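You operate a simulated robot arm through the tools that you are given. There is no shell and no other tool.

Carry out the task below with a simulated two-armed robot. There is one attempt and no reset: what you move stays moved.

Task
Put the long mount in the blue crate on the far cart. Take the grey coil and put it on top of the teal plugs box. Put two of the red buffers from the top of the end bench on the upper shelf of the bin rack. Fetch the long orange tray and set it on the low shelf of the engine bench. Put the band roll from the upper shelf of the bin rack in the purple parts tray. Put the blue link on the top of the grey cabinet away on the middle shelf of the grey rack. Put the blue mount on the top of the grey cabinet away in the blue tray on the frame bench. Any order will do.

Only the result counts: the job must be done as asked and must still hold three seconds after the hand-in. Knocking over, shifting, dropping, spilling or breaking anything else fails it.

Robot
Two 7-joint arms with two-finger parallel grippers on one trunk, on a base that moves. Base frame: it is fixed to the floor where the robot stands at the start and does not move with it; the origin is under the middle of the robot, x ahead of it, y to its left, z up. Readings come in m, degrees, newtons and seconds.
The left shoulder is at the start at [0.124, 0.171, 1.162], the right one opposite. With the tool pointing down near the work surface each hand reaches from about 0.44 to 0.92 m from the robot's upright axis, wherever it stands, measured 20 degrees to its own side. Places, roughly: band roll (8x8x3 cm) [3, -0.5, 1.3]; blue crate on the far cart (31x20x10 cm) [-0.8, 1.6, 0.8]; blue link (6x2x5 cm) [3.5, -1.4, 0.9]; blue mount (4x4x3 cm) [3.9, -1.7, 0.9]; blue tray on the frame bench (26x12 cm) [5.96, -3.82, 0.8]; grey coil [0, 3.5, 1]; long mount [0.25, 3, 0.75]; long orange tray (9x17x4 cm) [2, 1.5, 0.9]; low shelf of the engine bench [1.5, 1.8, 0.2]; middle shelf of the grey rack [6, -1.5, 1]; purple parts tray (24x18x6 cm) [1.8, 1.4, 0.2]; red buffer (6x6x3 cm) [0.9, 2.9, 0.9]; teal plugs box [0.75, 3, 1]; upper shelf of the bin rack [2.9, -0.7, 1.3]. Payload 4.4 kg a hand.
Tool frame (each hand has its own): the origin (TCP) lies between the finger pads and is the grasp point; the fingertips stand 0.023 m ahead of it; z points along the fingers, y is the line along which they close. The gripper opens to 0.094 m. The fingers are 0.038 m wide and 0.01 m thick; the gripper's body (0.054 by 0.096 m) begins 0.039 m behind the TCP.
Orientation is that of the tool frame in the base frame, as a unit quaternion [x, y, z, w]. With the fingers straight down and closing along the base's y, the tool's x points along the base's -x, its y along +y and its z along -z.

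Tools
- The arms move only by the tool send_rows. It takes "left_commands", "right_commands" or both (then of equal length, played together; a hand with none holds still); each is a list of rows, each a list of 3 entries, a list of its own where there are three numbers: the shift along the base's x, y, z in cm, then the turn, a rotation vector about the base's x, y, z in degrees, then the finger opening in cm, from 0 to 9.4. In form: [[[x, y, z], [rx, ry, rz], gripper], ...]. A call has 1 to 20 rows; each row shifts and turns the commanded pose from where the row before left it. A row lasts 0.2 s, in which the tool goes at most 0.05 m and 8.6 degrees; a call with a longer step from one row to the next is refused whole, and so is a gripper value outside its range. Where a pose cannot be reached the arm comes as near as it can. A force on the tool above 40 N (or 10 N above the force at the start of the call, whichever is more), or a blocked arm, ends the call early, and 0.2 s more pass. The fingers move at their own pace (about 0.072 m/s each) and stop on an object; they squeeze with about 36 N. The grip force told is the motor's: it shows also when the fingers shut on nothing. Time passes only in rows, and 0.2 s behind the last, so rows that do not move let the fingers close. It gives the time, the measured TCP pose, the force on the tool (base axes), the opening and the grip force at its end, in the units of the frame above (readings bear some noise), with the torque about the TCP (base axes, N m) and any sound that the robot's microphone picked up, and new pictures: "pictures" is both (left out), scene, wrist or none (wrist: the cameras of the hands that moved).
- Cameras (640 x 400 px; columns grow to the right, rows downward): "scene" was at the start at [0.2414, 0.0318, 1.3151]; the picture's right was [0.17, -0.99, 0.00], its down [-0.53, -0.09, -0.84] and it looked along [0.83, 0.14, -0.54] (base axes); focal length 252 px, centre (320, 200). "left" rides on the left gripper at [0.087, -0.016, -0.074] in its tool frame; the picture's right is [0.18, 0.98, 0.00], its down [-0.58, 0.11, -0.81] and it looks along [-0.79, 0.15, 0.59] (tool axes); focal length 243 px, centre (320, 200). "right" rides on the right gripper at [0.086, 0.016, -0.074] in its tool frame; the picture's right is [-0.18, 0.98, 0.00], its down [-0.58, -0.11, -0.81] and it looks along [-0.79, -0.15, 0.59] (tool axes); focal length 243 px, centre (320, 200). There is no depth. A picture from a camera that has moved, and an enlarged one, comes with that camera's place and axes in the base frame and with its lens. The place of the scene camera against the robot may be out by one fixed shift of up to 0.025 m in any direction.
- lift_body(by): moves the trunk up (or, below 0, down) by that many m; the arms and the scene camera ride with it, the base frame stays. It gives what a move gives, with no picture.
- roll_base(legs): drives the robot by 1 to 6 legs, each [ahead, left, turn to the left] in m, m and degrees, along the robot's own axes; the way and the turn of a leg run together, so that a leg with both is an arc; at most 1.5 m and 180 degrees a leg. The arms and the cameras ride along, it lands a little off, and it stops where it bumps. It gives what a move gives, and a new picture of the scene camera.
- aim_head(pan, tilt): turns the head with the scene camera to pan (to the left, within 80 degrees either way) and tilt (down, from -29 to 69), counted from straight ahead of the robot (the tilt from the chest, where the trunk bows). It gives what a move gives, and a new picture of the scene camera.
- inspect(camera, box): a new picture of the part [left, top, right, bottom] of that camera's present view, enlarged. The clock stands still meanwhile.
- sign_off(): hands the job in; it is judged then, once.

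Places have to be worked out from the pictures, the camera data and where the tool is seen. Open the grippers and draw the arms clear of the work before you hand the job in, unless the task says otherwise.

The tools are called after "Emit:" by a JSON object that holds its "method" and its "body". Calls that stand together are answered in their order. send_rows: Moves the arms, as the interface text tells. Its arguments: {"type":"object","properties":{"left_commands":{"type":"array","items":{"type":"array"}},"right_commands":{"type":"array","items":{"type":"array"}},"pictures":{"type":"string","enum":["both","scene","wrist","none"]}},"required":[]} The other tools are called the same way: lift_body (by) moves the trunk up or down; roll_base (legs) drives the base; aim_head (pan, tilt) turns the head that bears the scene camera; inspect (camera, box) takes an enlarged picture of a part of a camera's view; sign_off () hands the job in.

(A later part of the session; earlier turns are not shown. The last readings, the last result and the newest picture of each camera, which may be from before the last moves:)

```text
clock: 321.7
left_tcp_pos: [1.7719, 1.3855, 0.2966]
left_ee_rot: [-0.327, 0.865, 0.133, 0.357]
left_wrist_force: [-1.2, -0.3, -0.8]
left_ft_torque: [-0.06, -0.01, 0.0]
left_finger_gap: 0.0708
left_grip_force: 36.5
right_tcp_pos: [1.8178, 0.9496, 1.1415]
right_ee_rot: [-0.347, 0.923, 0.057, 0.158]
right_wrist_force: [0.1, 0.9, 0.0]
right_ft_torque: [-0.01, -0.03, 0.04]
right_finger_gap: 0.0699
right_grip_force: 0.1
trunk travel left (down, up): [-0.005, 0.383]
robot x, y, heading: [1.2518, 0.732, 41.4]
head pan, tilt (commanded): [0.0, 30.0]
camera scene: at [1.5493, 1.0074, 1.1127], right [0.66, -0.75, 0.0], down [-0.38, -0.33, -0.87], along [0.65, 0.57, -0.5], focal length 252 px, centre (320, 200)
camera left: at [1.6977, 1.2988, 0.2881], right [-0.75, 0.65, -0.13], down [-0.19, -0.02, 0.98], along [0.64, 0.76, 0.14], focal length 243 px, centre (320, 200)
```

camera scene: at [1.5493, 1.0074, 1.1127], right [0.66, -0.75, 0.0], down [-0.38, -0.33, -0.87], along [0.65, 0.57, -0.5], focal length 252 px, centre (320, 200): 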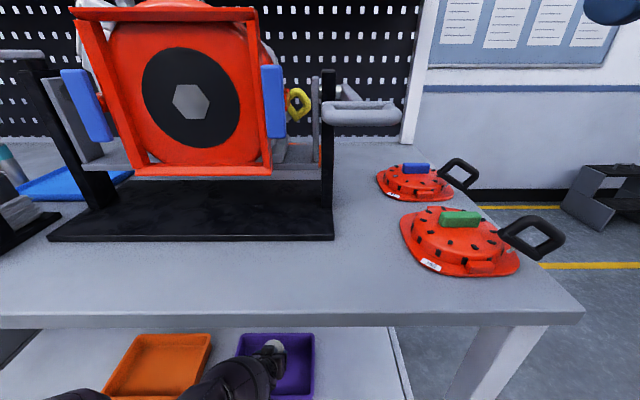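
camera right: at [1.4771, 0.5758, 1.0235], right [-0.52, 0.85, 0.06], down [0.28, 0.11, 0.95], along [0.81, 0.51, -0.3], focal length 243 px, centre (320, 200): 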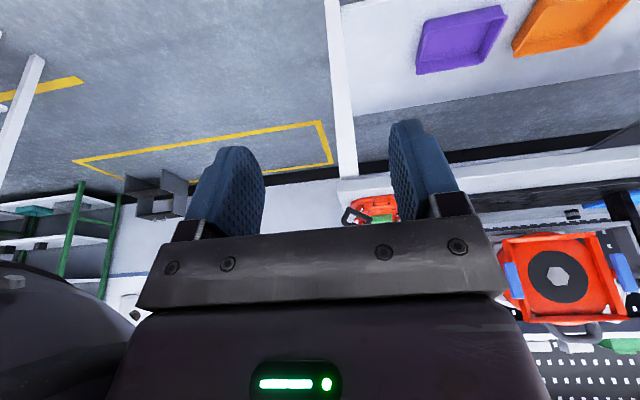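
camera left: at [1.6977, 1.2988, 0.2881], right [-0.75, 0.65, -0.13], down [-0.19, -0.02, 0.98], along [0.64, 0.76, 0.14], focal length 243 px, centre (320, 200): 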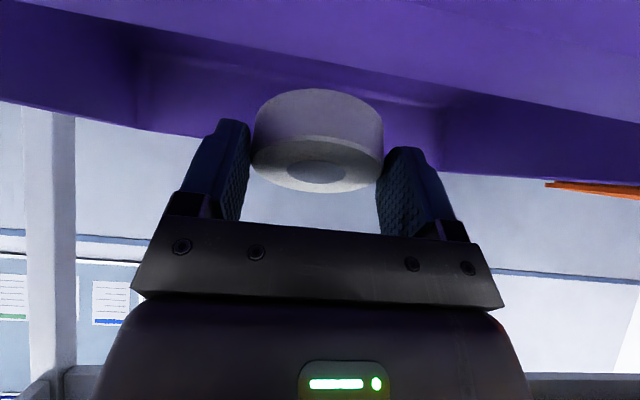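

The roll is below the rim, inside the tray. I continue down along the same line.

Emit:
{"method": "send_rows", "body": {"left_commands": [[[-0.7, -0.6, -0.85], [0, 0, 0], 0], [[-0.7, -0.6, -0.85], [0, 0, 0], 0], [[-0.7, -0.6, -0.85], [0, 0, 0], 0], [[-0.6, -0.5, -0.6], [0, 0, 0], 0]], "pictures": "wrist"}}

```text
clock: 322.7
left_tcp_pos: [1.7403, 1.3624, 0.2686]
left_ee_rot: [-0.326, 0.866, 0.134, 0.355]
left_wrist_force: [0.0, -0.5, -1.1]
left_ft_torque: [0.02, 0.01, 0.0]
left_finger_gap: 0.0706
left_grip_force: 36.2
left hand out of reach, approached as far as the arm can: row 1, 4
right_tcp_pos: [1.818, 0.9491, 1.1417]
right_ee_rot: [-0.347, 0.923, 0.057, 0.158]
right_wrist_force: [-0.4, 0.5, -0.5]
right_ft_torque: [-0.02, 0.01, 0.01]
right_finger_gap: 0.0701
right_grip_force: 0.1
trunk travel left (down, up): [-0.005, 0.383]
robot x, y, heading: [1.2531, 0.7297, 41.4]
head pan, tilt (commanded): [0.0, 30.0]
camera left: at [1.6674, 1.2743, 0.2617], right [-0.75, 0.65, -0.13], down [-0.18, -0.02, 0.98], along [0.64, 0.76, 0.14], focal length 243 px, centre (320, 200)
```

left: 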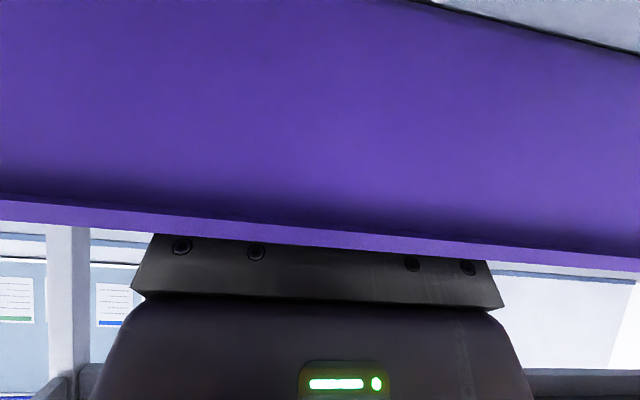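

The hand's underside is now close to the tray's front rim, so I roll the base 3 cm forward before lowering the last bit.

Emit:
{"method": "roll_base", "body": {"legs": [[0.035, 0, 0]]}}

Emit:
{"method": "send_rows", "body": {"left_commands": [[[-0.5, -0.4, -0.5], [0, 0, 0], 0], [[-0.5, -0.4, -0.5], [0, 0, 0], 0]], "pictures": "wrist"}}

```text
clock: 323.6
left_tcp_pos: [1.7672, 1.3838, 0.2677]
left_ee_rot: [-0.326, 0.866, 0.134, 0.355]
left_wrist_force: [0.0, 0.0, -1.1]
left_ft_torque: [0.0, 0.0, -0.01]
left_finger_gap: 0.0705
left_grip_force: 35.7
right_tcp_pos: [1.845, 0.9735, 1.1413]
right_ee_rot: [-0.348, 0.923, 0.057, 0.157]
right_wrist_force: [0.4, -0.7, -0.6]
right_ft_torque: [-0.02, -0.01, -0.02]
right_finger_gap: 0.07
right_grip_force: 0.1
trunk travel left (down, up): [-0.005, 0.383]
robot x, y, heading: [1.2746, 0.7539, 41.3]
head pan, tilt (commanded): [0.0, 30.0]
camera scene: at [1.5756, 1.0307, 1.1124], right [0.66, -0.75, 0.0], down [-0.38, -0.33, -0.87], along [0.65, 0.57, -0.5], focal length 252 px, centre (320, 200)
```

scene: 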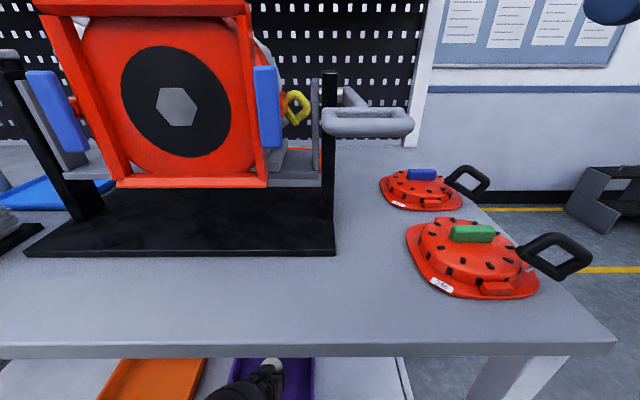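

```text
clock: 324.2
left_tcp_pos: [1.7676, 1.3855, 0.2702]
left_ee_rot: [-0.326, 0.866, 0.135, 0.354]
left_wrist_force: [0.8, -0.5, -0.5]
left_ft_torque: [0.03, -0.01, -0.02]
left_finger_gap: 0.0708
left_grip_force: 36.6
left hand out of reach, approached as far as the arm can: row 1, 2
right_tcp_pos: [1.8453, 0.973, 1.1425]
right_ee_rot: [-0.348, 0.922, 0.059, 0.158]
right_wrist_force: [0.2, 0.0, -0.5]
right_ft_torque: [0.01, 0.03, -0.02]
right_finger_gap: 0.0699
right_grip_force: 0.1
trunk travel left (down, up): [-0.005, 0.383]
robot x, y, heading: [1.2757, 0.7554, 41.3]
head pan, tilt (commanded): [0.0, 30.0]
camera left: at [1.6932, 1.2969, 0.2616], right [-0.75, 0.65, -0.13], down [-0.18, -0.02, 0.98], along [0.64, 0.76, 0.13], focal length 243 px, centre (320, 200)
```

left: 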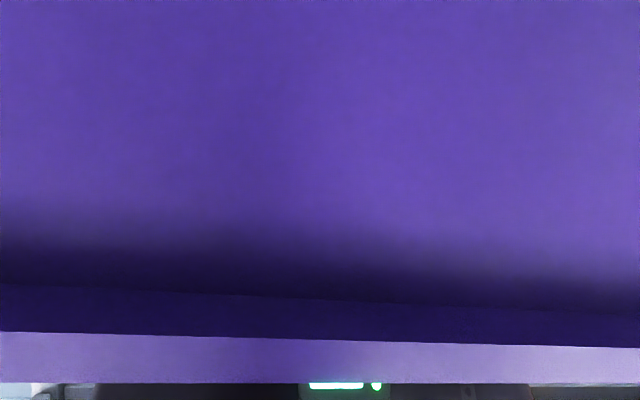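

The roll hangs about 1.5 cm above the tray floor, well inside. I release it here and then raise the hand out.

Emit:
{"method": "send_rows", "body": {"left_commands": [[[0, 0, 0], [0, 0, 0], 7.6], [[0, 0, 0], [0, 0, 0], 8.4], [[0, 0, 0], [0, 0, 0], 9.4], [[0, 0, 0], [0, 0, 0], 9.4], [[0, 0, 0], [0, 0, 0], 9.4]], "pictures": "scene"}}

```text
clock: 325.4
left_tcp_pos: [1.7677, 1.3842, 0.2704]
left_ee_rot: [-0.326, 0.866, 0.134, 0.354]
left_wrist_force: [0.5, 0.4, 0.0]
left_ft_torque: [-0.01, 0.01, -0.03]
left_finger_gap: 0.0937
left_grip_force: 0.1
right_tcp_pos: [1.8445, 0.9723, 1.1419]
right_ee_rot: [-0.347, 0.923, 0.059, 0.158]
right_wrist_force: [0.4, -0.5, -0.5]
right_ft_torque: [0.02, -0.04, -0.01]
right_finger_gap: 0.0699
right_grip_force: 0.1
trunk travel left (down, up): [-0.005, 0.383]
robot x, y, heading: [1.2743, 0.7518, 41.2]
head pan, tilt (commanded): [0.0, 30.0]
camera scene: at [1.5751, 1.0303, 1.1127], right [0.66, -0.75, 0.0], down [-0.38, -0.33, -0.87], along [0.65, 0.57, -0.5], focal length 252 px, centre (320, 200)
```

scene: 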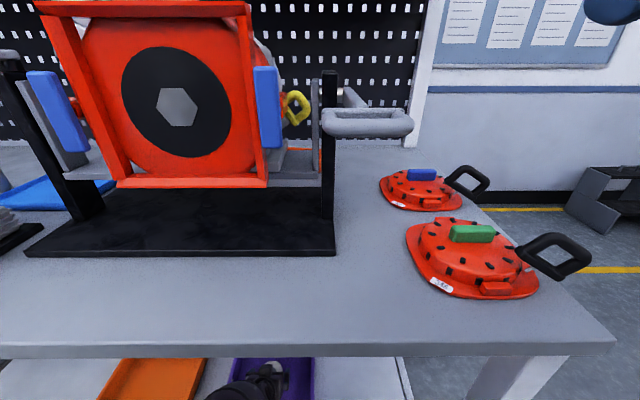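

Released. I raise the hand out of the tray (up and slightly forward), then check.

Emit:
{"method": "send_rows", "body": {"left_commands": [[[0.5, 0.45, 0.9], [0, 0, 0], 9.4], [[0.5, 0.45, 0.9], [0, 0, 0], 9.4], [[0.55, 0.5, 0.9], [0, 0, 0], 9.4], [[0.55, 0.5, 0.9], [0, 0, 0], 9.4], [[0.55, 0.5, 0.9], [0, 0, 0], 9.4], [[0.55, 0.5, 0.9], [0, 0, 0], 9.4], [[0.5, 0.45, 0.9], [0, 0, 0], 9.4], [[0.5, 0.45, 0.9], [0, 0, 0], 9.4]], "pictures": "wrist"}}

```text
clock: 327.2
left_tcp_pos: [1.8211, 1.4291, 0.3242]
left_ee_rot: [-0.327, 0.866, 0.135, 0.354]
left_wrist_force: [0.2, -0.8, 0.1]
left_ft_torque: [0.02, 0.0, 0.01]
left_finger_gap: 0.0942
left_grip_force: 0.1
left hand out of reach, approached as far as the arm can: row 1, 2, 4, 6, 8
right_tcp_pos: [1.843, 0.9727, 1.141]
right_ee_rot: [-0.347, 0.923, 0.059, 0.159]
right_wrist_force: [0.3, 0.1, -1.2]
right_ft_torque: [-0.03, -0.01, 0.02]
right_finger_gap: 0.0701
right_grip_force: 0.0
trunk travel left (down, up): [-0.005, 0.383]
robot x, y, heading: [1.2766, 0.754, 41.3]
head pan, tilt (commanded): [0.0, 30.0]
camera left: at [1.7477, 1.3417, 0.3164], right [-0.75, 0.65, -0.13], down [-0.18, -0.02, 0.98], along [0.64, 0.76, 0.13], focal length 243 px, centre (320, 200)
```

left: 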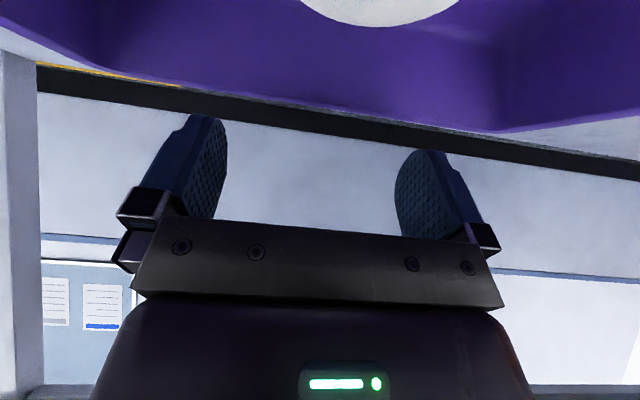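

The roll lies flat in the purple tray. I back the base straight out 0.4 m, the hand being above the rim.

Emit:
{"method": "roll_base", "body": {"legs": [[-0.45, 0, 0]]}}

Emit:
{"method": "inspect", "body": {"camera": "scene", "box": [140, 200, 380, 350]}}

```text
clock: 329.9
left_tcp_pos: [1.4868, 1.1325, 0.3254]
left_ee_rot: [-0.326, 0.866, 0.134, 0.354]
left_wrist_force: [-0.8, 0.4, -0.2]
left_ft_torque: [0.03, 0.01, -0.01]
left_finger_gap: 0.0939
left_grip_force: 0.1
right_tcp_pos: [1.5089, 0.6752, 1.142]
right_ee_rot: [-0.345, 0.923, 0.058, 0.159]
right_wrist_force: [0.7, 0.1, 0.3]
right_ft_torque: [-0.01, -0.01, 0.01]
right_finger_gap: 0.07
right_grip_force: 0.0
trunk travel left (down, up): [-0.005, 0.383]
robot x, y, heading: [0.9415, 0.4563, 41.2]
head pan, tilt (commanded): [0.0, 30.0]
camera scene: at [1.2387, 0.7337, 1.1129], right [0.66, -0.75, 0.0], down [-0.38, -0.33, -0.87], along [0.65, 0.57, -0.5], focal length 252 px, centre (320, 200)
```

scene: 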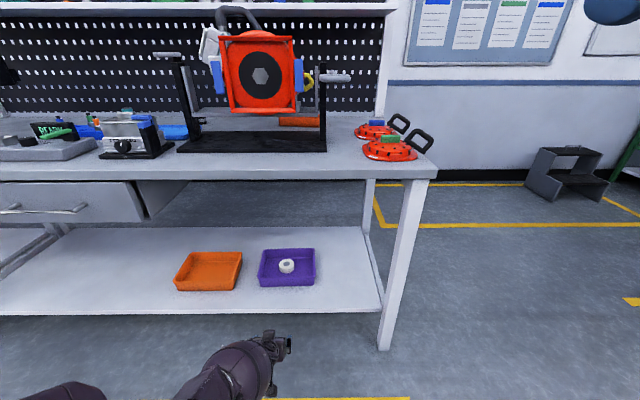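

```text
2.67 times, centred on (260, 275) of scene
camera zoom: at [1.2387, 0.7337, 1.1129], right [0.66, -0.75, 0.0], down [-0.38, -0.33, -0.87], along [0.65, 0.57, -0.5], focal length 673 px, centre (480, 0)
```

zoom: 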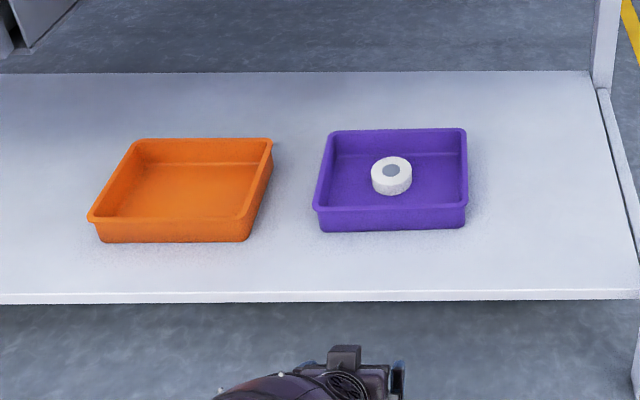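

The band roll is in the purple tray. I back off a bit more, then bring the left arm up again in stages and raise the trunk.

Emit:
{"method": "roll_base", "body": {"legs": [[-0.25, 0, 0]]}}

Emit:
{"method": "send_rows", "body": {"left_commands": [[[0.8, 0.7, 2.0], [0, 0, 0], 7], [[0.8, 0.7, 2.5], [0, 0, 0], 7], [[0.8, 0.7, 3.0], [0, 0, 0], 7], [[0.6, 0.5, 3.5], [0, 0, 0], 7], [[0.4, 0.35, 4], [0, 0, 0], 7], [[0, 0, 4], [0, 0, 0], 7], [[0, 0, 4], [0, 0, 0], 7], [[-0.8, -0.7, 4], [0, 0, 0], 7], [[-1.2, -1.0, 4], [-4.1, 4.7, 0], 7], [[-1.5, -1.3, 4], [-4.1, 4.7, 0], 7], [[-1.5, -1.3, 4], [-4.1, 4.7, 0], 7], [[-2.0, -1.8, 3.5], [-4.1, 4.7, 0], 7], [[-2.0, -1.8, 3.5], [0, 0, 0], 7], [[-2.0, -1.8, 3.5], [0, 0, 0], 7], [[-2.0, -1.8, 3.5], [0, 0, 0], 7]], "pictures": "scene"}}

```text
clock: 331.7
left_tcp_pos: [1.3019, 0.9657, 0.324]
left_ee_rot: [-0.323, 0.867, 0.134, 0.355]
left_wrist_force: [-0.2, -0.2, -0.2]
left_ft_torque: [0.0, -0.05, 0.01]
left_finger_gap: 0.094
left_grip_force: 0.0
right_tcp_pos: [1.3195, 0.5086, 1.1419]
right_ee_rot: [-0.344, 0.924, 0.057, 0.158]
right_wrist_force: [-0.5, -0.3, 0.2]
right_ft_torque: [-0.03, 0.02, -0.02]
right_finger_gap: 0.07
right_grip_force: 0.1
trunk travel left (down, up): [-0.005, 0.383]
robot x, y, heading: [0.7533, 0.2932, 40.9]
head pan, tilt (commanded): [0.0, 30.0]
camera scene: at [1.0521, 0.569, 1.1129], right [0.65, -0.76, 0.0], down [-0.38, -0.33, -0.87], along [0.66, 0.57, -0.5], focal length 252 px, centre (320, 200)
```

scene: 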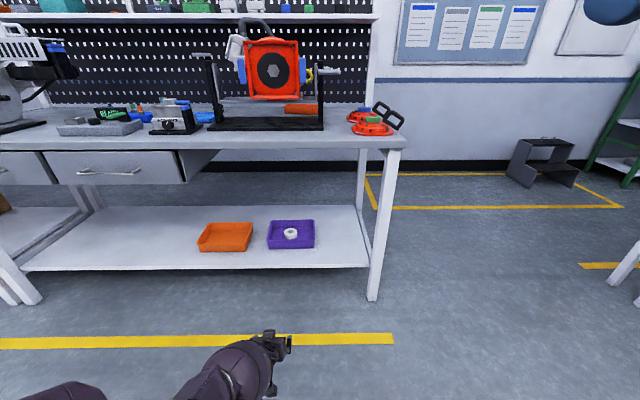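

```text
clock: 334.9
left_tcp_pos: [1.2512, 0.907, 0.8087]
left_ee_rot: [-0.344, 0.924, 0.059, 0.159]
left_wrist_force: [0.3, -0.3, 0.1]
left_ft_torque: [0.01, -0.01, -0.02]
left_finger_gap: 0.0699
left_grip_force: 0.1
left hand out of reach, approached as far as the arm can: row 1, 2, 3, 4, 5, 6
right_tcp_pos: [1.3217, 0.5099, 1.1421]
right_ee_rot: [-0.344, 0.924, 0.058, 0.157]
right_wrist_force: [-0.7, 0.6, 0.5]
right_ft_torque: [0.01, 0.01, 0.01]
right_finger_gap: 0.0701
right_grip_force: 0.0
trunk travel left (down, up): [-0.005, 0.383]
robot x, y, heading: [0.7549, 0.2953, 41.0]
head pan, tilt (commanded): [0.0, 30.0]
camera scene: at [1.0519, 0.5689, 1.113], right [0.65, -0.76, 0.0], down [-0.38, -0.33, -0.87], along [0.66, 0.57, -0.5], focal length 252 px, centre (320, 200)
```

scene: 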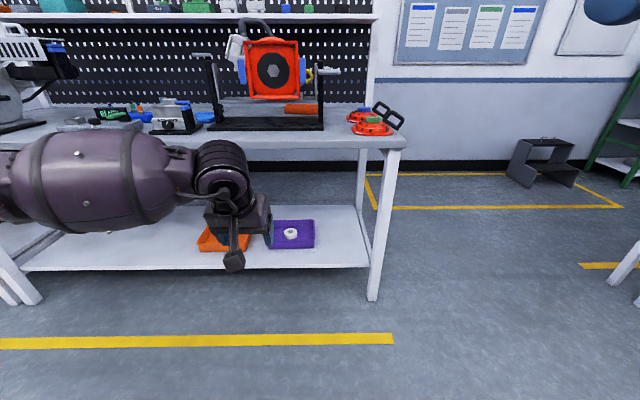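

The left arm is back up. I raise the trunk to the middle height again.

Emit:
{"method": "lift_body", "body": {"by": 0.17}}

Emit:
{"method": "send_rows", "body": {"left_commands": [[[-1.0, -0.9, 3], [0, 0, 0], 7], [[-1.0, -0.9, 3], [0, 0, 0], 7], [[0, 0, 3], [0, 0, 0], 7], [[0, 0, 3], [0, 0, 0], 7], [[0, 0, 3], [0, 0, 0], 7]], "right_commands": [[[0, 0, -3], [0, 0, 0], 7], [[0, 0, -3], [0, 0, 0], 7], [[0, 0, -3], [0, 0, 0], 7], [[0, 0, -3], [0, 0, 0], 7], [[0, 0, 0], [0, 0, 0], 7]], "pictures": "scene"}}

```text
clock: 336.8
left_tcp_pos: [1.2512, 0.9079, 0.9743]
left_ee_rot: [-0.344, 0.924, 0.058, 0.158]
left_wrist_force: [0.3, -0.2, 0.0]
left_ft_torque: [-0.02, 0.01, 0.0]
left_finger_gap: 0.0698
left_grip_force: 0.1
right_tcp_pos: [1.3243, 0.5109, 1.3093]
right_ee_rot: [-0.345, 0.924, 0.057, 0.156]
right_wrist_force: [-0.2, -0.4, -0.4]
right_ft_torque: [-0.01, 0.05, -0.01]
right_finger_gap: 0.07
right_grip_force: 0.1
trunk travel left (down, up): [-0.175, 0.213]
robot x, y, heading: [0.756, 0.2915, 40.8]
head pan, tilt (commanded): [0.0, 30.0]
```

```text
clock: 338.0
left_tcp_pos: [1.2305, 0.8885, 1.1292]
left_ee_rot: [-0.344, 0.923, 0.059, 0.16]
left_wrist_force: [0.7, 0.5, 0.5]
left_ft_torque: [0.05, -0.01, -0.04]
left_finger_gap: 0.0701
left_grip_force: 0.0
right_tcp_pos: [1.3211, 0.5086, 1.1934]
right_ee_rot: [-0.344, 0.924, 0.058, 0.159]
right_wrist_force: [-0.4, -0.7, 0.2]
right_ft_torque: [0.03, -0.01, 0.0]
right_finger_gap: 0.07
right_grip_force: 0.2
trunk travel left (down, up): [-0.175, 0.213]
robot x, y, heading: [0.7563, 0.291, 40.8]
head pan, tilt (commanded): [0.0, 30.0]
camera scene: at [0.9371, 0.4694, 1.3195], right [0.65, -0.76, 0.0], down [-0.38, -0.33, -0.87], along [0.66, 0.57, -0.5], focal length 252 px, centre (320, 200)
```

scene: 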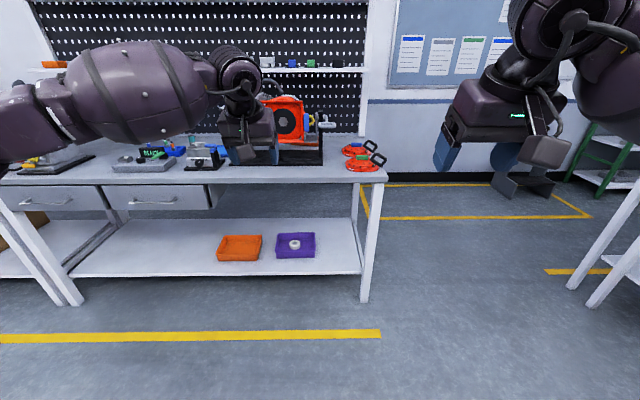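

Now to the bench's right end for the long orange tray: ahead, right, then ahead through the gap, and turn left to face along the bench.

Emit:
{"method": "roll_base", "body": {"legs": [[0.49, 0, 0.3], [0, -0.92, 0], [0.98, 0, 0], [0, 0, 90]]}}

Emit:
{"method": "aim_head", "body": {"pan": 0, "tilt": 30}}

```text
clock: 355.9
left_tcp_pos: [2.4021, 1.3177, 1.1448]
left_ee_rot: [-0.66, 0.729, 0.12, 0.135]
left_wrist_force: [0.3, 0.1, 0.1]
left_ft_torque: [-0.03, 0.01, -0.01]
left_finger_gap: 0.0701
left_grip_force: 0.0
right_tcp_pos: [2.7103, 1.1371, 1.1967]
right_ee_rot: [-0.685, 0.708, 0.12, 0.122]
right_wrist_force: [0.4, 0.4, -0.9]
right_ft_torque: [0.0, 0.04, 0.01]
right_finger_gap: 0.07
right_grip_force: 0.0
trunk travel left (down, up): [-0.175, 0.213]
robot x, y, heading: [2.4775, 0.5835, 88.0]
head pan, tilt (commanded): [0.0, 30.0]
stopped in leg 4: the robot was blocked; the commanded pose is now the measured one
camera scene: at [2.4917, 0.8332, 1.3214], right [1.0, -0.03, 0.0], down [-0.02, -0.49, -0.87], along [0.03, 0.87, -0.49], focal length 252 px, centre (320, 200)
```

scene: 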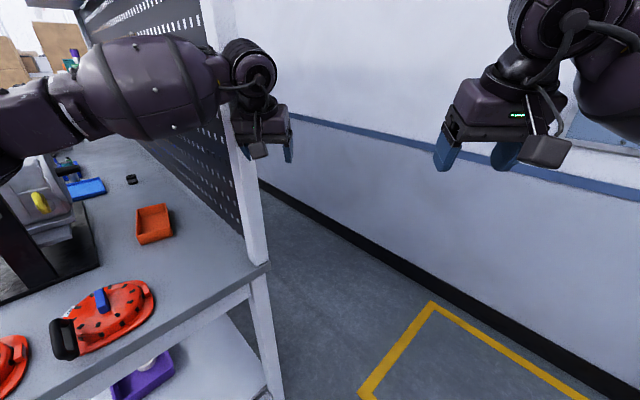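

```text
clock: 356.5
left_tcp_pos: [2.4014, 1.319, 1.1437]
left_ee_rot: [-0.661, 0.728, 0.122, 0.134]
left_wrist_force: [0.0, -0.2, 0.5]
left_ft_torque: [-0.02, 0.0, 0.0]
left_finger_gap: 0.07
left_grip_force: 0.1
right_tcp_pos: [2.7111, 1.1372, 1.1965]
right_ee_rot: [-0.684, 0.709, 0.121, 0.122]
right_wrist_force: [0.5, -0.1, 0.2]
right_ft_torque: [-0.04, 0.03, 0.01]
right_finger_gap: 0.0703
right_grip_force: 0.1
trunk travel left (down, up): [-0.175, 0.213]
robot x, y, heading: [2.475, 0.5868, 88.1]
head pan, tilt (commanded): [0.0, 30.0]
camera scene: at [2.4935, 0.8331, 1.3213], right [1.0, -0.03, -0.01], down [-0.02, -0.49, -0.87], along [0.03, 0.87, -0.49], focal length 252 px, centre (320, 200)
```

scene: 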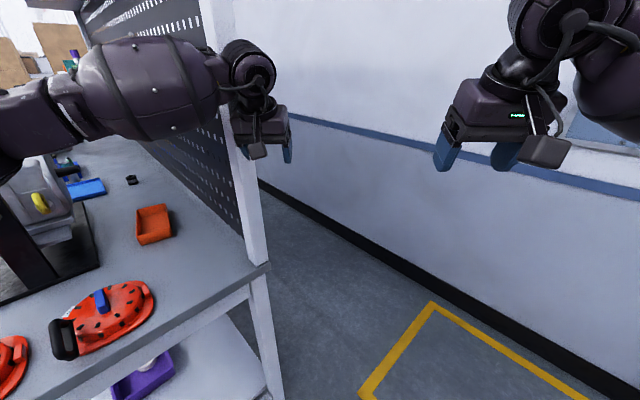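

The turn was blocked: my left hand met the pegboard's end post. I turn back right 25° and look at the post and hand.

Emit:
{"method": "roll_base", "body": {"legs": [[0, 0, -22]]}}

Emit:
{"method": "aim_head", "body": {"pan": 50, "tilt": 30}}

```text
clock: 358.1
left_tcp_pos: [2.6779, 1.3041, 1.1335]
left_ee_rot: [-0.513, 0.84, 0.088, 0.15]
left_wrist_force: [-0.7, -0.6, 0.1]
left_ft_torque: [0.01, 0.01, 0.03]
left_finger_gap: 0.0704
left_grip_force: 0.0
right_tcp_pos: [2.9006, 1.0188, 1.1916]
right_ee_rot: [-0.536, 0.827, 0.09, 0.142]
right_wrist_force: [0.7, -0.1, 0.3]
right_ft_torque: [0.04, 0.02, -0.03]
right_finger_gap: 0.07
right_grip_force: 0.1
trunk travel left (down, up): [-0.175, 0.213]
robot x, y, heading: [2.4756, 0.5826, 66.2]
head pan, tilt (commanded): [0.0, 30.0]
camera scene: at [2.5769, 0.8222, 1.3189], right [0.91, -0.41, 0.0], down [-0.2, -0.46, -0.87], along [0.35, 0.79, -0.5], focal length 252 px, centre (320, 200)
```

scene: 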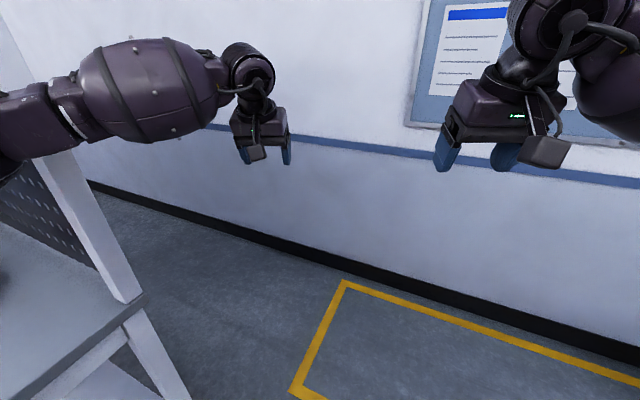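

```text
clock: 359.2
left_tcp_pos: [2.6771, 1.3052, 1.1337]
left_ee_rot: [-0.513, 0.841, 0.089, 0.149]
left_wrist_force: [-0.5, 0.5, 0.1]
left_ft_torque: [-0.05, 0.0, -0.01]
left_finger_gap: 0.07
left_grip_force: 0.1
right_tcp_pos: [2.8994, 1.0192, 1.1928]
right_ee_rot: [-0.537, 0.827, 0.09, 0.142]
right_wrist_force: [0.6, 0.1, 0.3]
right_ft_torque: [0.0, -0.03, -0.02]
right_finger_gap: 0.07
right_grip_force: 0.1
trunk travel left (down, up): [-0.175, 0.213]
robot x, y, heading: [2.4751, 0.5842, 66.0]
head pan, tilt (commanded): [50.0, 30.0]
camera scene: at [2.5, 0.821, 1.319], right [0.9, 0.44, 0.0], down [0.22, -0.45, -0.87], along [-0.38, 0.78, -0.5], focal length 252 px, centre (320, 200)
```

scene: 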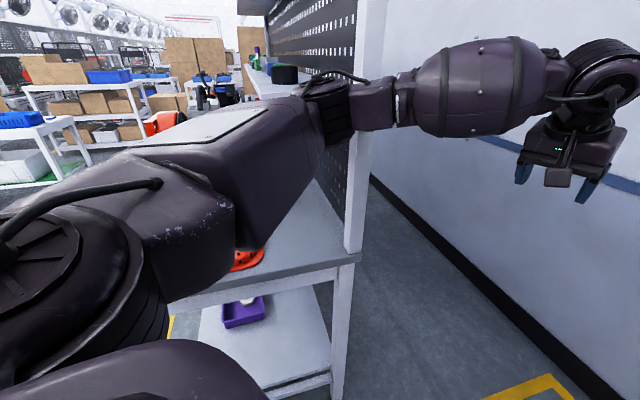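

My left elbow is close to the pegboard post. I move away to the right first, then forward, to turn in free space and later approach the bench end with the left arm instead.

Emit:
{"method": "roll_base", "body": {"legs": [[0, -0.36, 0], [0.28, 0, 0]]}}

Emit:
{"method": "roll_base", "body": {"legs": [[0, 0, 65.2]]}}

Emit:
{"method": "aim_head", "body": {"pan": 10, "tilt": 28}}

```text
clock: 364.5
left_tcp_pos: [3.1217, 1.4155, 1.1334]
left_ee_rot: [-0.513, 0.841, 0.088, 0.149]
left_wrist_force: [0.0, 0.4, -0.9]
left_ft_torque: [0.01, 0.01, 0.02]
left_finger_gap: 0.0699
left_grip_force: 0.0
right_tcp_pos: [3.3431, 1.1289, 1.1923]
right_ee_rot: [-0.537, 0.827, 0.09, 0.141]
right_wrist_force: [0.9, -0.2, 0.0]
right_ft_torque: [0.01, 0.01, 0.01]
right_finger_gap: 0.0701
right_grip_force: 0.0
trunk travel left (down, up): [-0.175, 0.213]
robot x, y, heading: [2.9189, 0.6893, 66.2]
head pan, tilt (commanded): [50.0, 30.0]
camera scene: at [2.9433, 0.931, 1.3191], right [0.9, 0.44, 0.0], down [0.22, -0.45, -0.87], along [-0.38, 0.78, -0.5], focal length 252 px, centre (320, 200)
```

scene: 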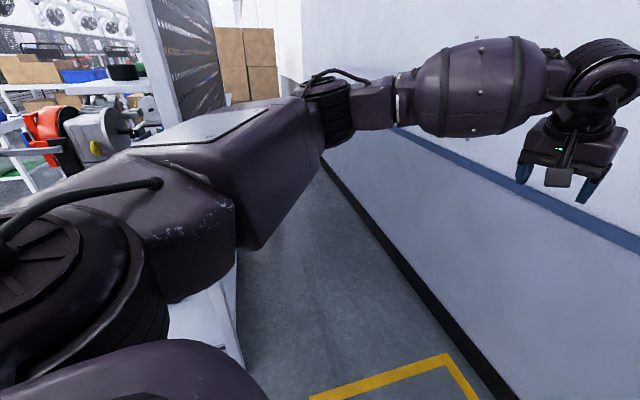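

```text
clock: 367.8
left_tcp_pos: [2.3488, 1.1786, 1.1341]
left_ee_rot: [0.885, -0.431, -0.155, -0.079]
left_wrist_force: [-0.6, 0.4, 0.3]
left_ft_torque: [-0.04, -0.01, -0.01]
left_finger_gap: 0.0699
left_grip_force: 0.1
right_tcp_pos: [2.7016, 1.2594, 1.1918]
right_ee_rot: [0.898, -0.407, -0.152, -0.07]
right_wrist_force: [-0.7, -1.0, 0.3]
right_ft_torque: [0.03, 0.04, 0.0]
right_finger_gap: 0.07
right_grip_force: 0.0
trunk travel left (down, up): [-0.175, 0.213]
robot x, y, heading: [2.921, 0.6911, 131.3]
head pan, tilt (commanded): [50.0, 30.0]
camera scene: at [2.7298, 0.8226, 1.319], right [-0.02, 1.0, 0.0], down [0.5, 0.01, -0.87], along [-0.87, -0.02, -0.5], focal length 252 px, centre (320, 200)
```

scene: 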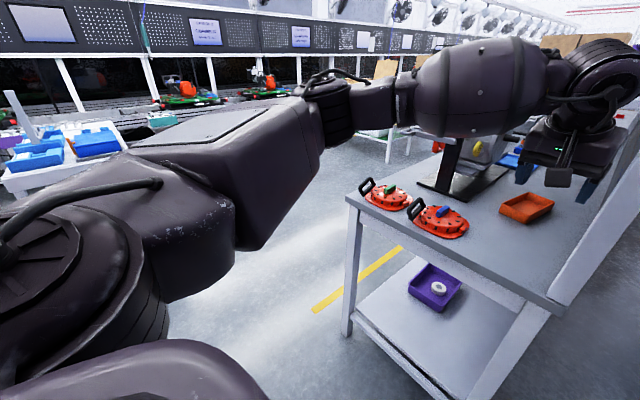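

```text
clock: 368.9
left_tcp_pos: [2.3499, 1.1789, 1.1331]
left_ee_rot: [0.885, -0.431, -0.155, -0.08]
left_wrist_force: [-0.3, -0.1, 0.0]
left_ft_torque: [0.03, 0.0, -0.02]
left_finger_gap: 0.07
left_grip_force: 0.0
right_tcp_pos: [2.7022, 1.2593, 1.1914]
right_ee_rot: [0.898, -0.407, -0.152, -0.071]
right_wrist_force: [0.5, -1.0, -0.8]
right_ft_torque: [-0.01, -0.05, 0.02]
right_finger_gap: 0.0701
right_grip_force: 0.1
trunk travel left (down, up): [-0.175, 0.213]
robot x, y, heading: [2.9229, 0.6928, 131.5]
head pan, tilt (commanded): [10.0, 28.0]
camera scene: at [2.7492, 0.8818, 1.3222], right [0.63, 0.78, 0.0], down [0.37, -0.29, -0.88], along [-0.69, 0.55, -0.47], focal length 252 px, centre (320, 200)
```

scene: 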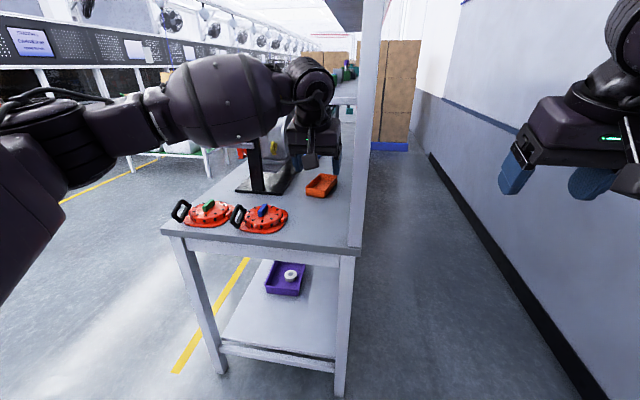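

Now I see the bench end-on: the long orange tray stands free between the engine stand and the pegboard. I zoom in on it.

Emit:
{"method": "inspect", "body": {"camera": "scene", "box": [200, 130, 380, 250]}}

Emit:
{"method": "inspect", "body": {"camera": "left", "box": [0, 0, 640, 400]}}

```text
3.33 times, centred on (290, 190) of scene
camera zoom: at [2.7492, 0.8818, 1.3222], right [0.63, 0.78, 0.0], down [0.37, -0.29, -0.88], along [-0.69, 0.55, -0.47], focal length 842 px, centre (420, 233)
```

zoom: 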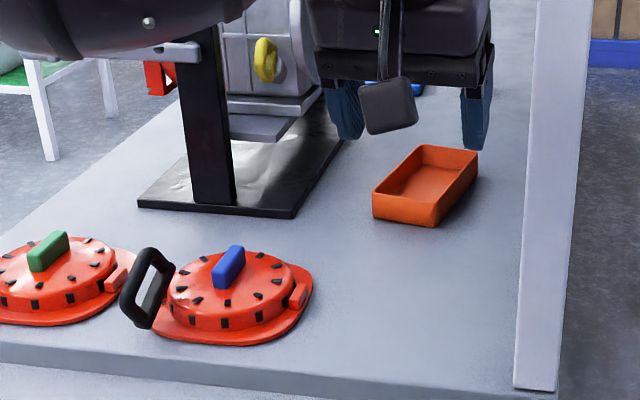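

```text
1.00 times, centred on (320, 200) of left (not enlarged: the box is as wide or as high as the picture)
camera zoom: at [2.4286, 1.1043, 1.1735], right [-0.67, -0.74, -0.07], down [-0.26, 0.14, 0.96], along [-0.7, 0.66, -0.29], focal length 243 px, centre (320, 200)
```

zoom: 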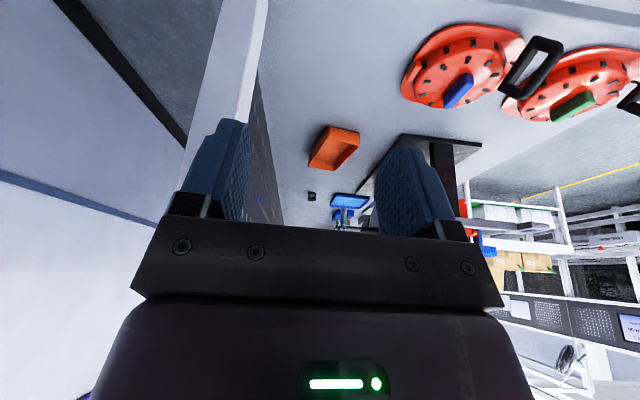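

Tray measured: about n 2.45–2.55, u 0.13–0.30, rotated ~10°, rim at z 0.89. I raise the trunk 0.12 m for elbow clearance, and pre-orient the left hand (35° tilt, yawed to match the tray's wall).

Emit:
{"method": "lift_body", "body": {"by": 0.12}}

Emit:
{"method": "send_rows", "body": {"left_commands": [[[-1.6, -1.4, 0], [6.4, 3.8, 0], 4.5], [[-1.6, -1.4, 0], [6.4, 3.8, 0], 4.5], [[-1.6, -1.4, 0], [0, 0, -6], 4.5], [[0, 0, -2], [0, 0, 0], 4.5], [[0, 0, -2], [0, 0, 0], 4.5]], "pictures": "both"}}

```text
clock: 370.4
left_tcp_pos: [2.3485, 1.1802, 1.2515]
left_ee_rot: [0.886, -0.431, -0.154, -0.078]
left_wrist_force: [-0.5, 0.1, -0.2]
left_ft_torque: [0.0, 0.04, -0.04]
left_finger_gap: 0.07
left_grip_force: 0.1
right_tcp_pos: [2.7024, 1.2604, 1.311]
right_ee_rot: [0.898, -0.407, -0.152, -0.071]
right_wrist_force: [0.1, -0.1, -0.1]
right_ft_torque: [-0.02, 0.01, 0.02]
right_finger_gap: 0.0699
right_grip_force: 0.0
trunk travel left (down, up): [-0.295, 0.093]
robot x, y, heading: [2.919, 0.6925, 131.5]
head pan, tilt (commanded): [10.0, 28.0]
```

```text
clock: 371.6
left_tcp_pos: [2.3014, 1.1348, 1.2153]
left_ee_rot: [0.835, -0.461, -0.252, -0.163]
left_wrist_force: [-1.1, 0.0, -0.7]
left_ft_torque: [0.0, 0.0, -0.02]
left_finger_gap: 0.0451
left_grip_force: 0.0
right_tcp_pos: [2.7025, 1.2594, 1.3122]
right_ee_rot: [0.897, -0.408, -0.152, -0.071]
right_wrist_force: [-0.1, -0.6, -0.2]
right_ft_torque: [0.0, 0.04, 0.01]
right_finger_gap: 0.0699
right_grip_force: 0.1
trunk travel left (down, up): [-0.295, 0.093]
robot x, y, heading: [2.9204, 0.6929, 131.1]
head pan, tilt (commanded): [10.0, 28.0]
camera scene: at [2.8051, 0.8174, 1.4512], right [0.63, 0.78, 0.0], down [0.37, -0.29, -0.88], along [-0.69, 0.55, -0.47], focal length 252 px, centre (320, 200)
camera left: at [2.375, 1.0478, 1.2252], right [-0.75, -0.64, -0.14], down [-0.13, -0.06, 0.99], along [-0.64, 0.76, -0.04], focal length 243 px, centre (320, 200)
```

scene: 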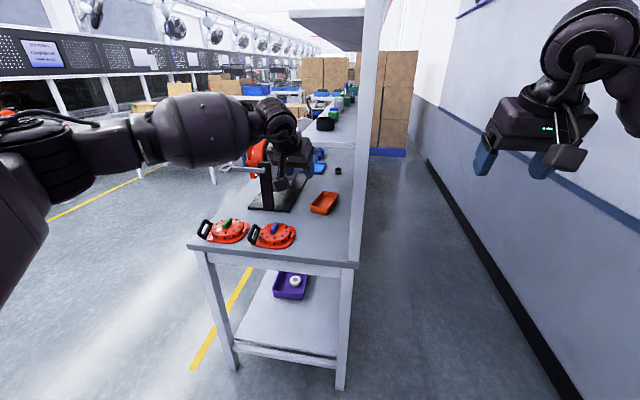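
left: 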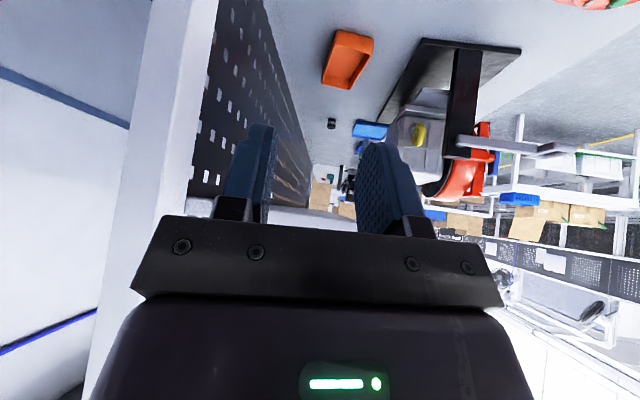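

I drive forward 0.30 m toward the bench end, the hand well above everything on it.

Emit:
{"method": "roll_base", "body": {"legs": [[0.3, 0, 0]]}}

Emit:
{"method": "inspect", "body": {"camera": "left", "box": [0, 0, 640, 400]}}

```text
clock: 372.9
left_tcp_pos: [2.2263, 1.223, 1.2084]
left_ee_rot: [0.84, -0.459, -0.241, -0.156]
left_wrist_force: [1.4, -2.6, -0.5]
left_ft_torque: [0.08, -0.03, 0.1]
left_finger_gap: 0.0451
left_grip_force: 0.1
right_tcp_pos: [2.6232, 1.3498, 1.3123]
right_ee_rot: [0.898, -0.408, -0.152, -0.07]
right_wrist_force: [-0.9, -0.3, 0.0]
right_ft_torque: [-0.01, 0.0, 0.0]
right_finger_gap: 0.0698
right_grip_force: 0.0
trunk travel left (down, up): [-0.295, 0.093]
robot x, y, heading: [2.8411, 0.7839, 131.7]
head pan, tilt (commanded): [10.0, 28.0]
stopped in leg 1: the force on the tool passed its limit at 138 N (the readings are from after the stop); the commanded pose is now the measured one
camera scene: at [2.7264, 0.9075, 1.4515], right [0.63, 0.78, 0.0], down [0.37, -0.29, -0.88], along [-0.69, 0.55, -0.47], focal length 252 px, centre (320, 200)
```

scene: 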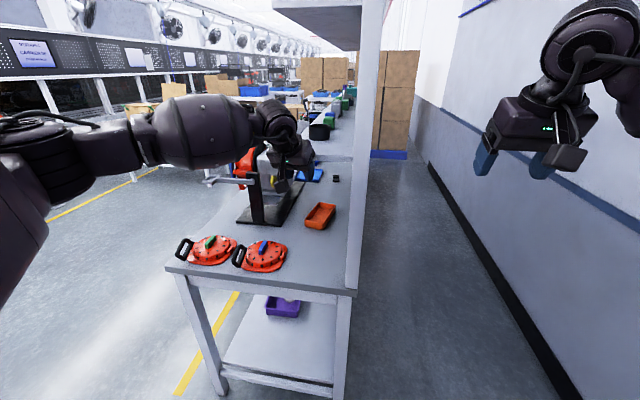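

```text
1.00 times, centred on (320, 200) of left (not enlarged: the box is as wide or as high as the picture)
camera zoom: at [2.3003, 1.1353, 1.223], right [-0.75, -0.65, -0.14], down [-0.15, -0.04, 0.99], along [-0.65, 0.76, -0.06], focal length 243 px, centre (320, 200)
```

zoom: 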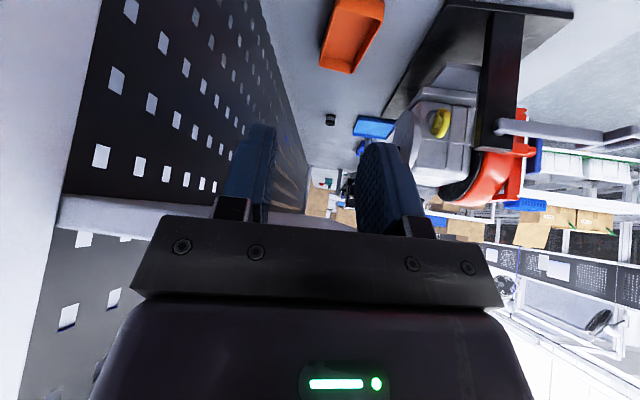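

The hand touched the pegboard's lower shelf (z≈1.24) and the drive stopped. I back off at once and check the shelf and its items.

Emit:
{"method": "roll_base", "body": {"legs": [[-0.14, 0, -0.5]]}}

Emit:
{"method": "inspect", "body": {"camera": "scene", "box": [200, 60, 400, 260]}}

```text
clock: 374.2
left_tcp_pos: [2.3213, 1.1229, 1.2081]
left_ee_rot: [0.838, -0.463, -0.242, -0.158]
left_wrist_force: [0.3, -0.1, 0.3]
left_ft_torque: [-0.02, 0.01, -0.01]
left_finger_gap: 0.0451
left_grip_force: 0.1
right_tcp_pos: [2.7196, 1.2486, 1.3124]
right_ee_rot: [0.896, -0.411, -0.151, -0.071]
right_wrist_force: [0.0, -1.0, 0.0]
right_ft_torque: [0.0, 0.03, -0.02]
right_finger_gap: 0.0702
right_grip_force: 0.1
trunk travel left (down, up): [-0.295, 0.093]
robot x, y, heading: [2.9329, 0.6777, 130.8]
head pan, tilt (commanded): [10.0, 28.0]
camera scene: at [2.8187, 0.804, 1.4514], right [0.63, 0.77, 0.0], down [0.36, -0.3, -0.88], along [-0.68, 0.56, -0.47], focal length 252 px, centre (320, 200)
```

scene: 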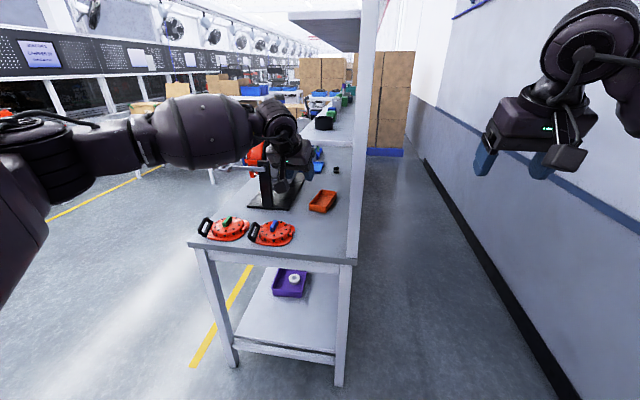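

```text
2.00 times, centred on (300, 160) of scene
camera zoom: at [2.8187, 0.804, 1.4514], right [0.63, 0.77, 0.0], down [0.36, -0.3, -0.88], along [-0.68, 0.56, -0.47], focal length 505 px, centre (360, 280)
```

zoom: 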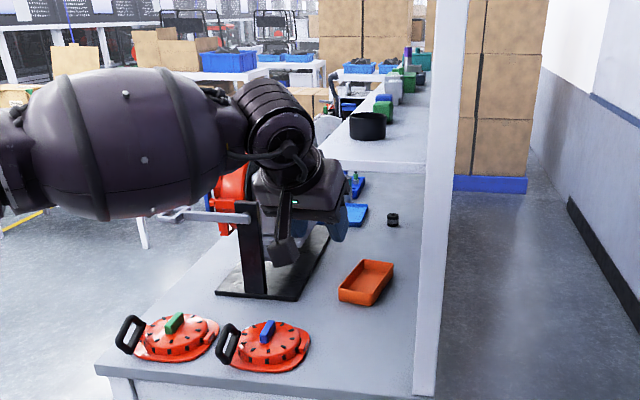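

The shelf over the bench reaches out to n≈2.46 at z 1.24; its items are in place. So I must go in under it: I lower the left hand to z≈0.985 here, off the bench end.

Emit:
{"method": "send_rows", "body": {"left_commands": [[[0, 0, -4.5], [0, 0, 0], 4.5], [[0, 0, -4.5], [0, 0, 0], 4.5], [[0, 0, -4.5], [0, 0, 0], 4.5], [[0, 0, -4.5], [0, 0, 0], 4.5], [[0, 0, -4.3], [0, 0, 0], 4.5]], "pictures": "both"}}

```text
clock: 375.4
left_tcp_pos: [2.3205, 1.1254, 0.9836]
left_ee_rot: [0.839, -0.463, -0.24, -0.157]
left_wrist_force: [-1.0, -0.4, 0.6]
left_ft_torque: [-0.03, 0.0, 0.0]
left_finger_gap: 0.045
left_grip_force: 0.1
right_tcp_pos: [2.7181, 1.2493, 1.3118]
right_ee_rot: [0.896, -0.412, -0.151, -0.071]
right_wrist_force: [-0.3, 0.6, -0.7]
right_ft_torque: [-0.03, -0.03, 0.02]
right_finger_gap: 0.07
right_grip_force: 0.2
trunk travel left (down, up): [-0.295, 0.093]
robot x, y, heading: [2.9306, 0.6794, 130.7]
head pan, tilt (commanded): [10.0, 28.0]
camera scene: at [2.8172, 0.8055, 1.4511], right [0.63, 0.77, 0.0], down [0.36, -0.3, -0.88], along [-0.68, 0.56, -0.47], focal length 252 px, centre (320, 200)
camera left: at [2.3934, 1.0367, 0.9997], right [-0.75, -0.64, -0.14], down [-0.15, -0.04, 0.99], along [-0.64, 0.77, -0.06], focal length 243 px, centre (320, 200)
```

scene: 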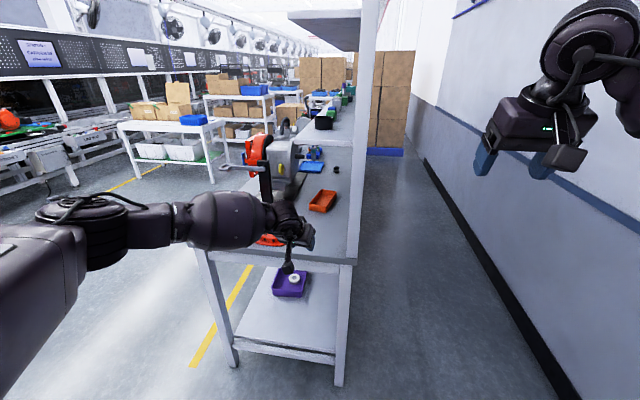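
left: 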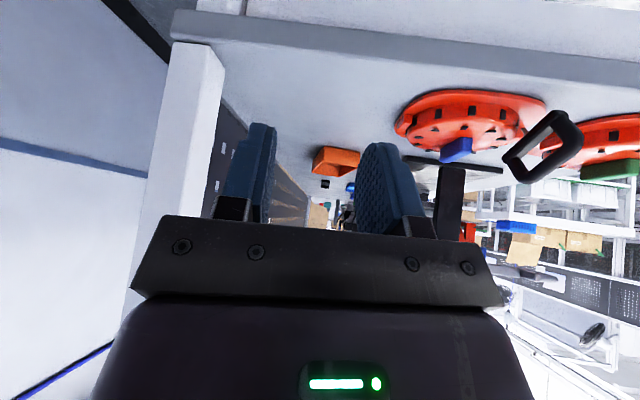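

The tray is in clear sight under the shelf. I zoom in for its exact place.

Emit:
{"method": "inspect", "body": {"camera": "left", "box": [270, 100, 430, 200]}}

Emit:
{"method": "inspect", "body": {"camera": "scene", "box": [240, 140, 380, 280]}}

```text
4.00 times, centred on (350, 150) of left
camera zoom: at [2.3934, 1.0367, 0.9997], right [-0.75, -0.64, -0.14], down [-0.15, -0.04, 0.99], along [-0.64, 0.77, -0.06], focal length 970 px, centre (200, 400)
```

zoom: 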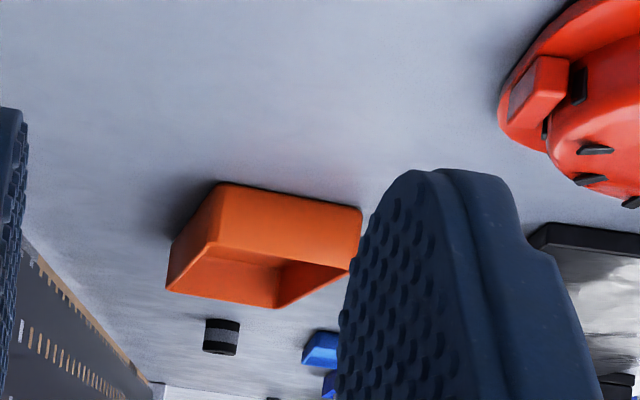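

```text
2.86 times, centred on (310, 210) of scene
camera zoom: at [2.8172, 0.8055, 1.4511], right [0.63, 0.77, 0.0], down [0.36, -0.3, -0.88], along [-0.68, 0.56, -0.47], focal length 721 px, centre (349, 171)
```

zoom: 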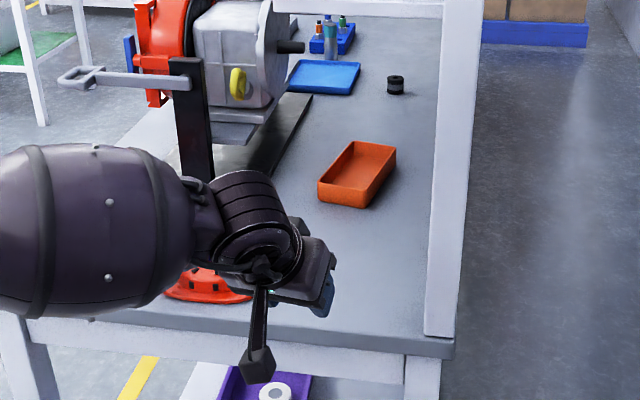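

Combining both cameras, the tray's left wall runs from n 2.428 (near end, u 0.305) to 2.456 (far end). I drive forward 0.41 m with the hand passing between disc and post, under the shelf.

Emit:
{"method": "roll_base", "body": {"legs": [[0.2, 0, 0.3]]}}

Emit:
{"method": "inspect", "body": {"camera": "scene", "box": [180, 100, 400, 320]}}

Emit:
{"method": "inspect", "body": {"camera": "left", "box": [0, 0, 640, 400]}}

```text
clock: 377.0
left_tcp_pos: [2.1873, 1.2749, 0.9858]
left_ee_rot: [0.839, -0.462, -0.241, -0.157]
left_wrist_force: [0.1, 0.5, -1.0]
left_ft_torque: [-0.01, -0.01, 0.01]
left_finger_gap: 0.0453
left_grip_force: 0.1
right_tcp_pos: [2.5836, 1.4, 1.3111]
right_ee_rot: [0.897, -0.41, -0.151, -0.071]
right_wrist_force: [0.3, -0.6, -0.3]
right_ft_torque: [-0.01, -0.01, 0.03]
right_finger_gap: 0.0699
right_grip_force: 0.1
trunk travel left (down, up): [-0.295, 0.093]
robot x, y, heading: [2.7998, 0.8327, 131.0]
head pan, tilt (commanded): [10.0, 28.0]
camera scene: at [2.6849, 0.9575, 1.4512], right [0.63, 0.78, 0.0], down [0.37, -0.3, -0.88], along [-0.69, 0.56, -0.47], focal length 252 px, centre (320, 200)
```

scene: 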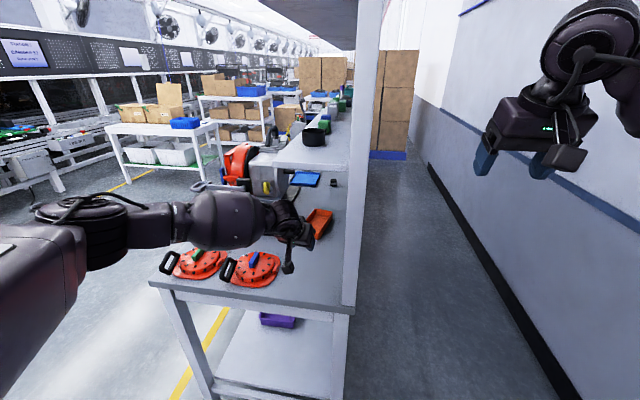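

```text
1.82 times, centred on (290, 210) of scene
camera zoom: at [2.6849, 0.9575, 1.4512], right [0.63, 0.78, 0.0], down [0.37, -0.3, -0.88], along [-0.69, 0.56, -0.47], focal length 459 px, centre (374, 182)
```

zoom: 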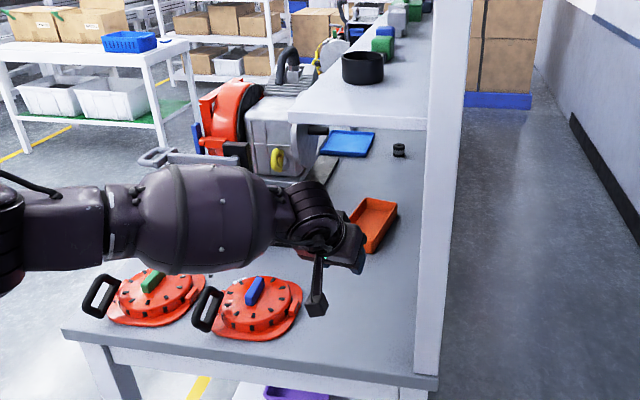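

```text
1.00 times, centred on (320, 200) of left (not enlarged: the box is as wide or as high as the picture)
camera zoom: at [2.26, 1.1866, 1.0001], right [-0.75, -0.65, -0.14], down [-0.15, -0.04, 0.99], along [-0.64, 0.76, -0.06], focal length 243 px, centre (320, 200)
```

zoom: 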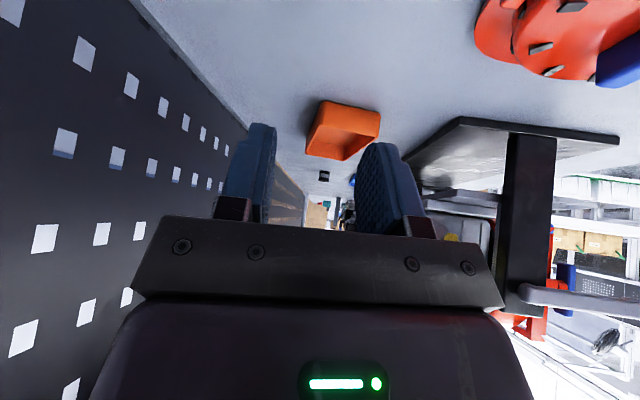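

The hand is under the shelf, above the bench. I zoom in once more on the tray from the wrist camera.

Emit:
{"method": "inspect", "body": {"camera": "left", "box": [270, 70, 430, 170]}}

```text
4.00 times, centred on (350, 120) of left
camera zoom: at [2.26, 1.1866, 1.0001], right [-0.75, -0.65, -0.14], down [-0.15, -0.04, 0.99], along [-0.64, 0.76, -0.06], focal length 970 px, centre (200, 520)
```

zoom: 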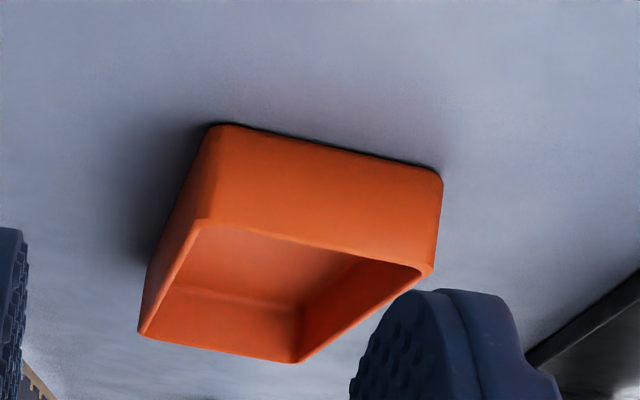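

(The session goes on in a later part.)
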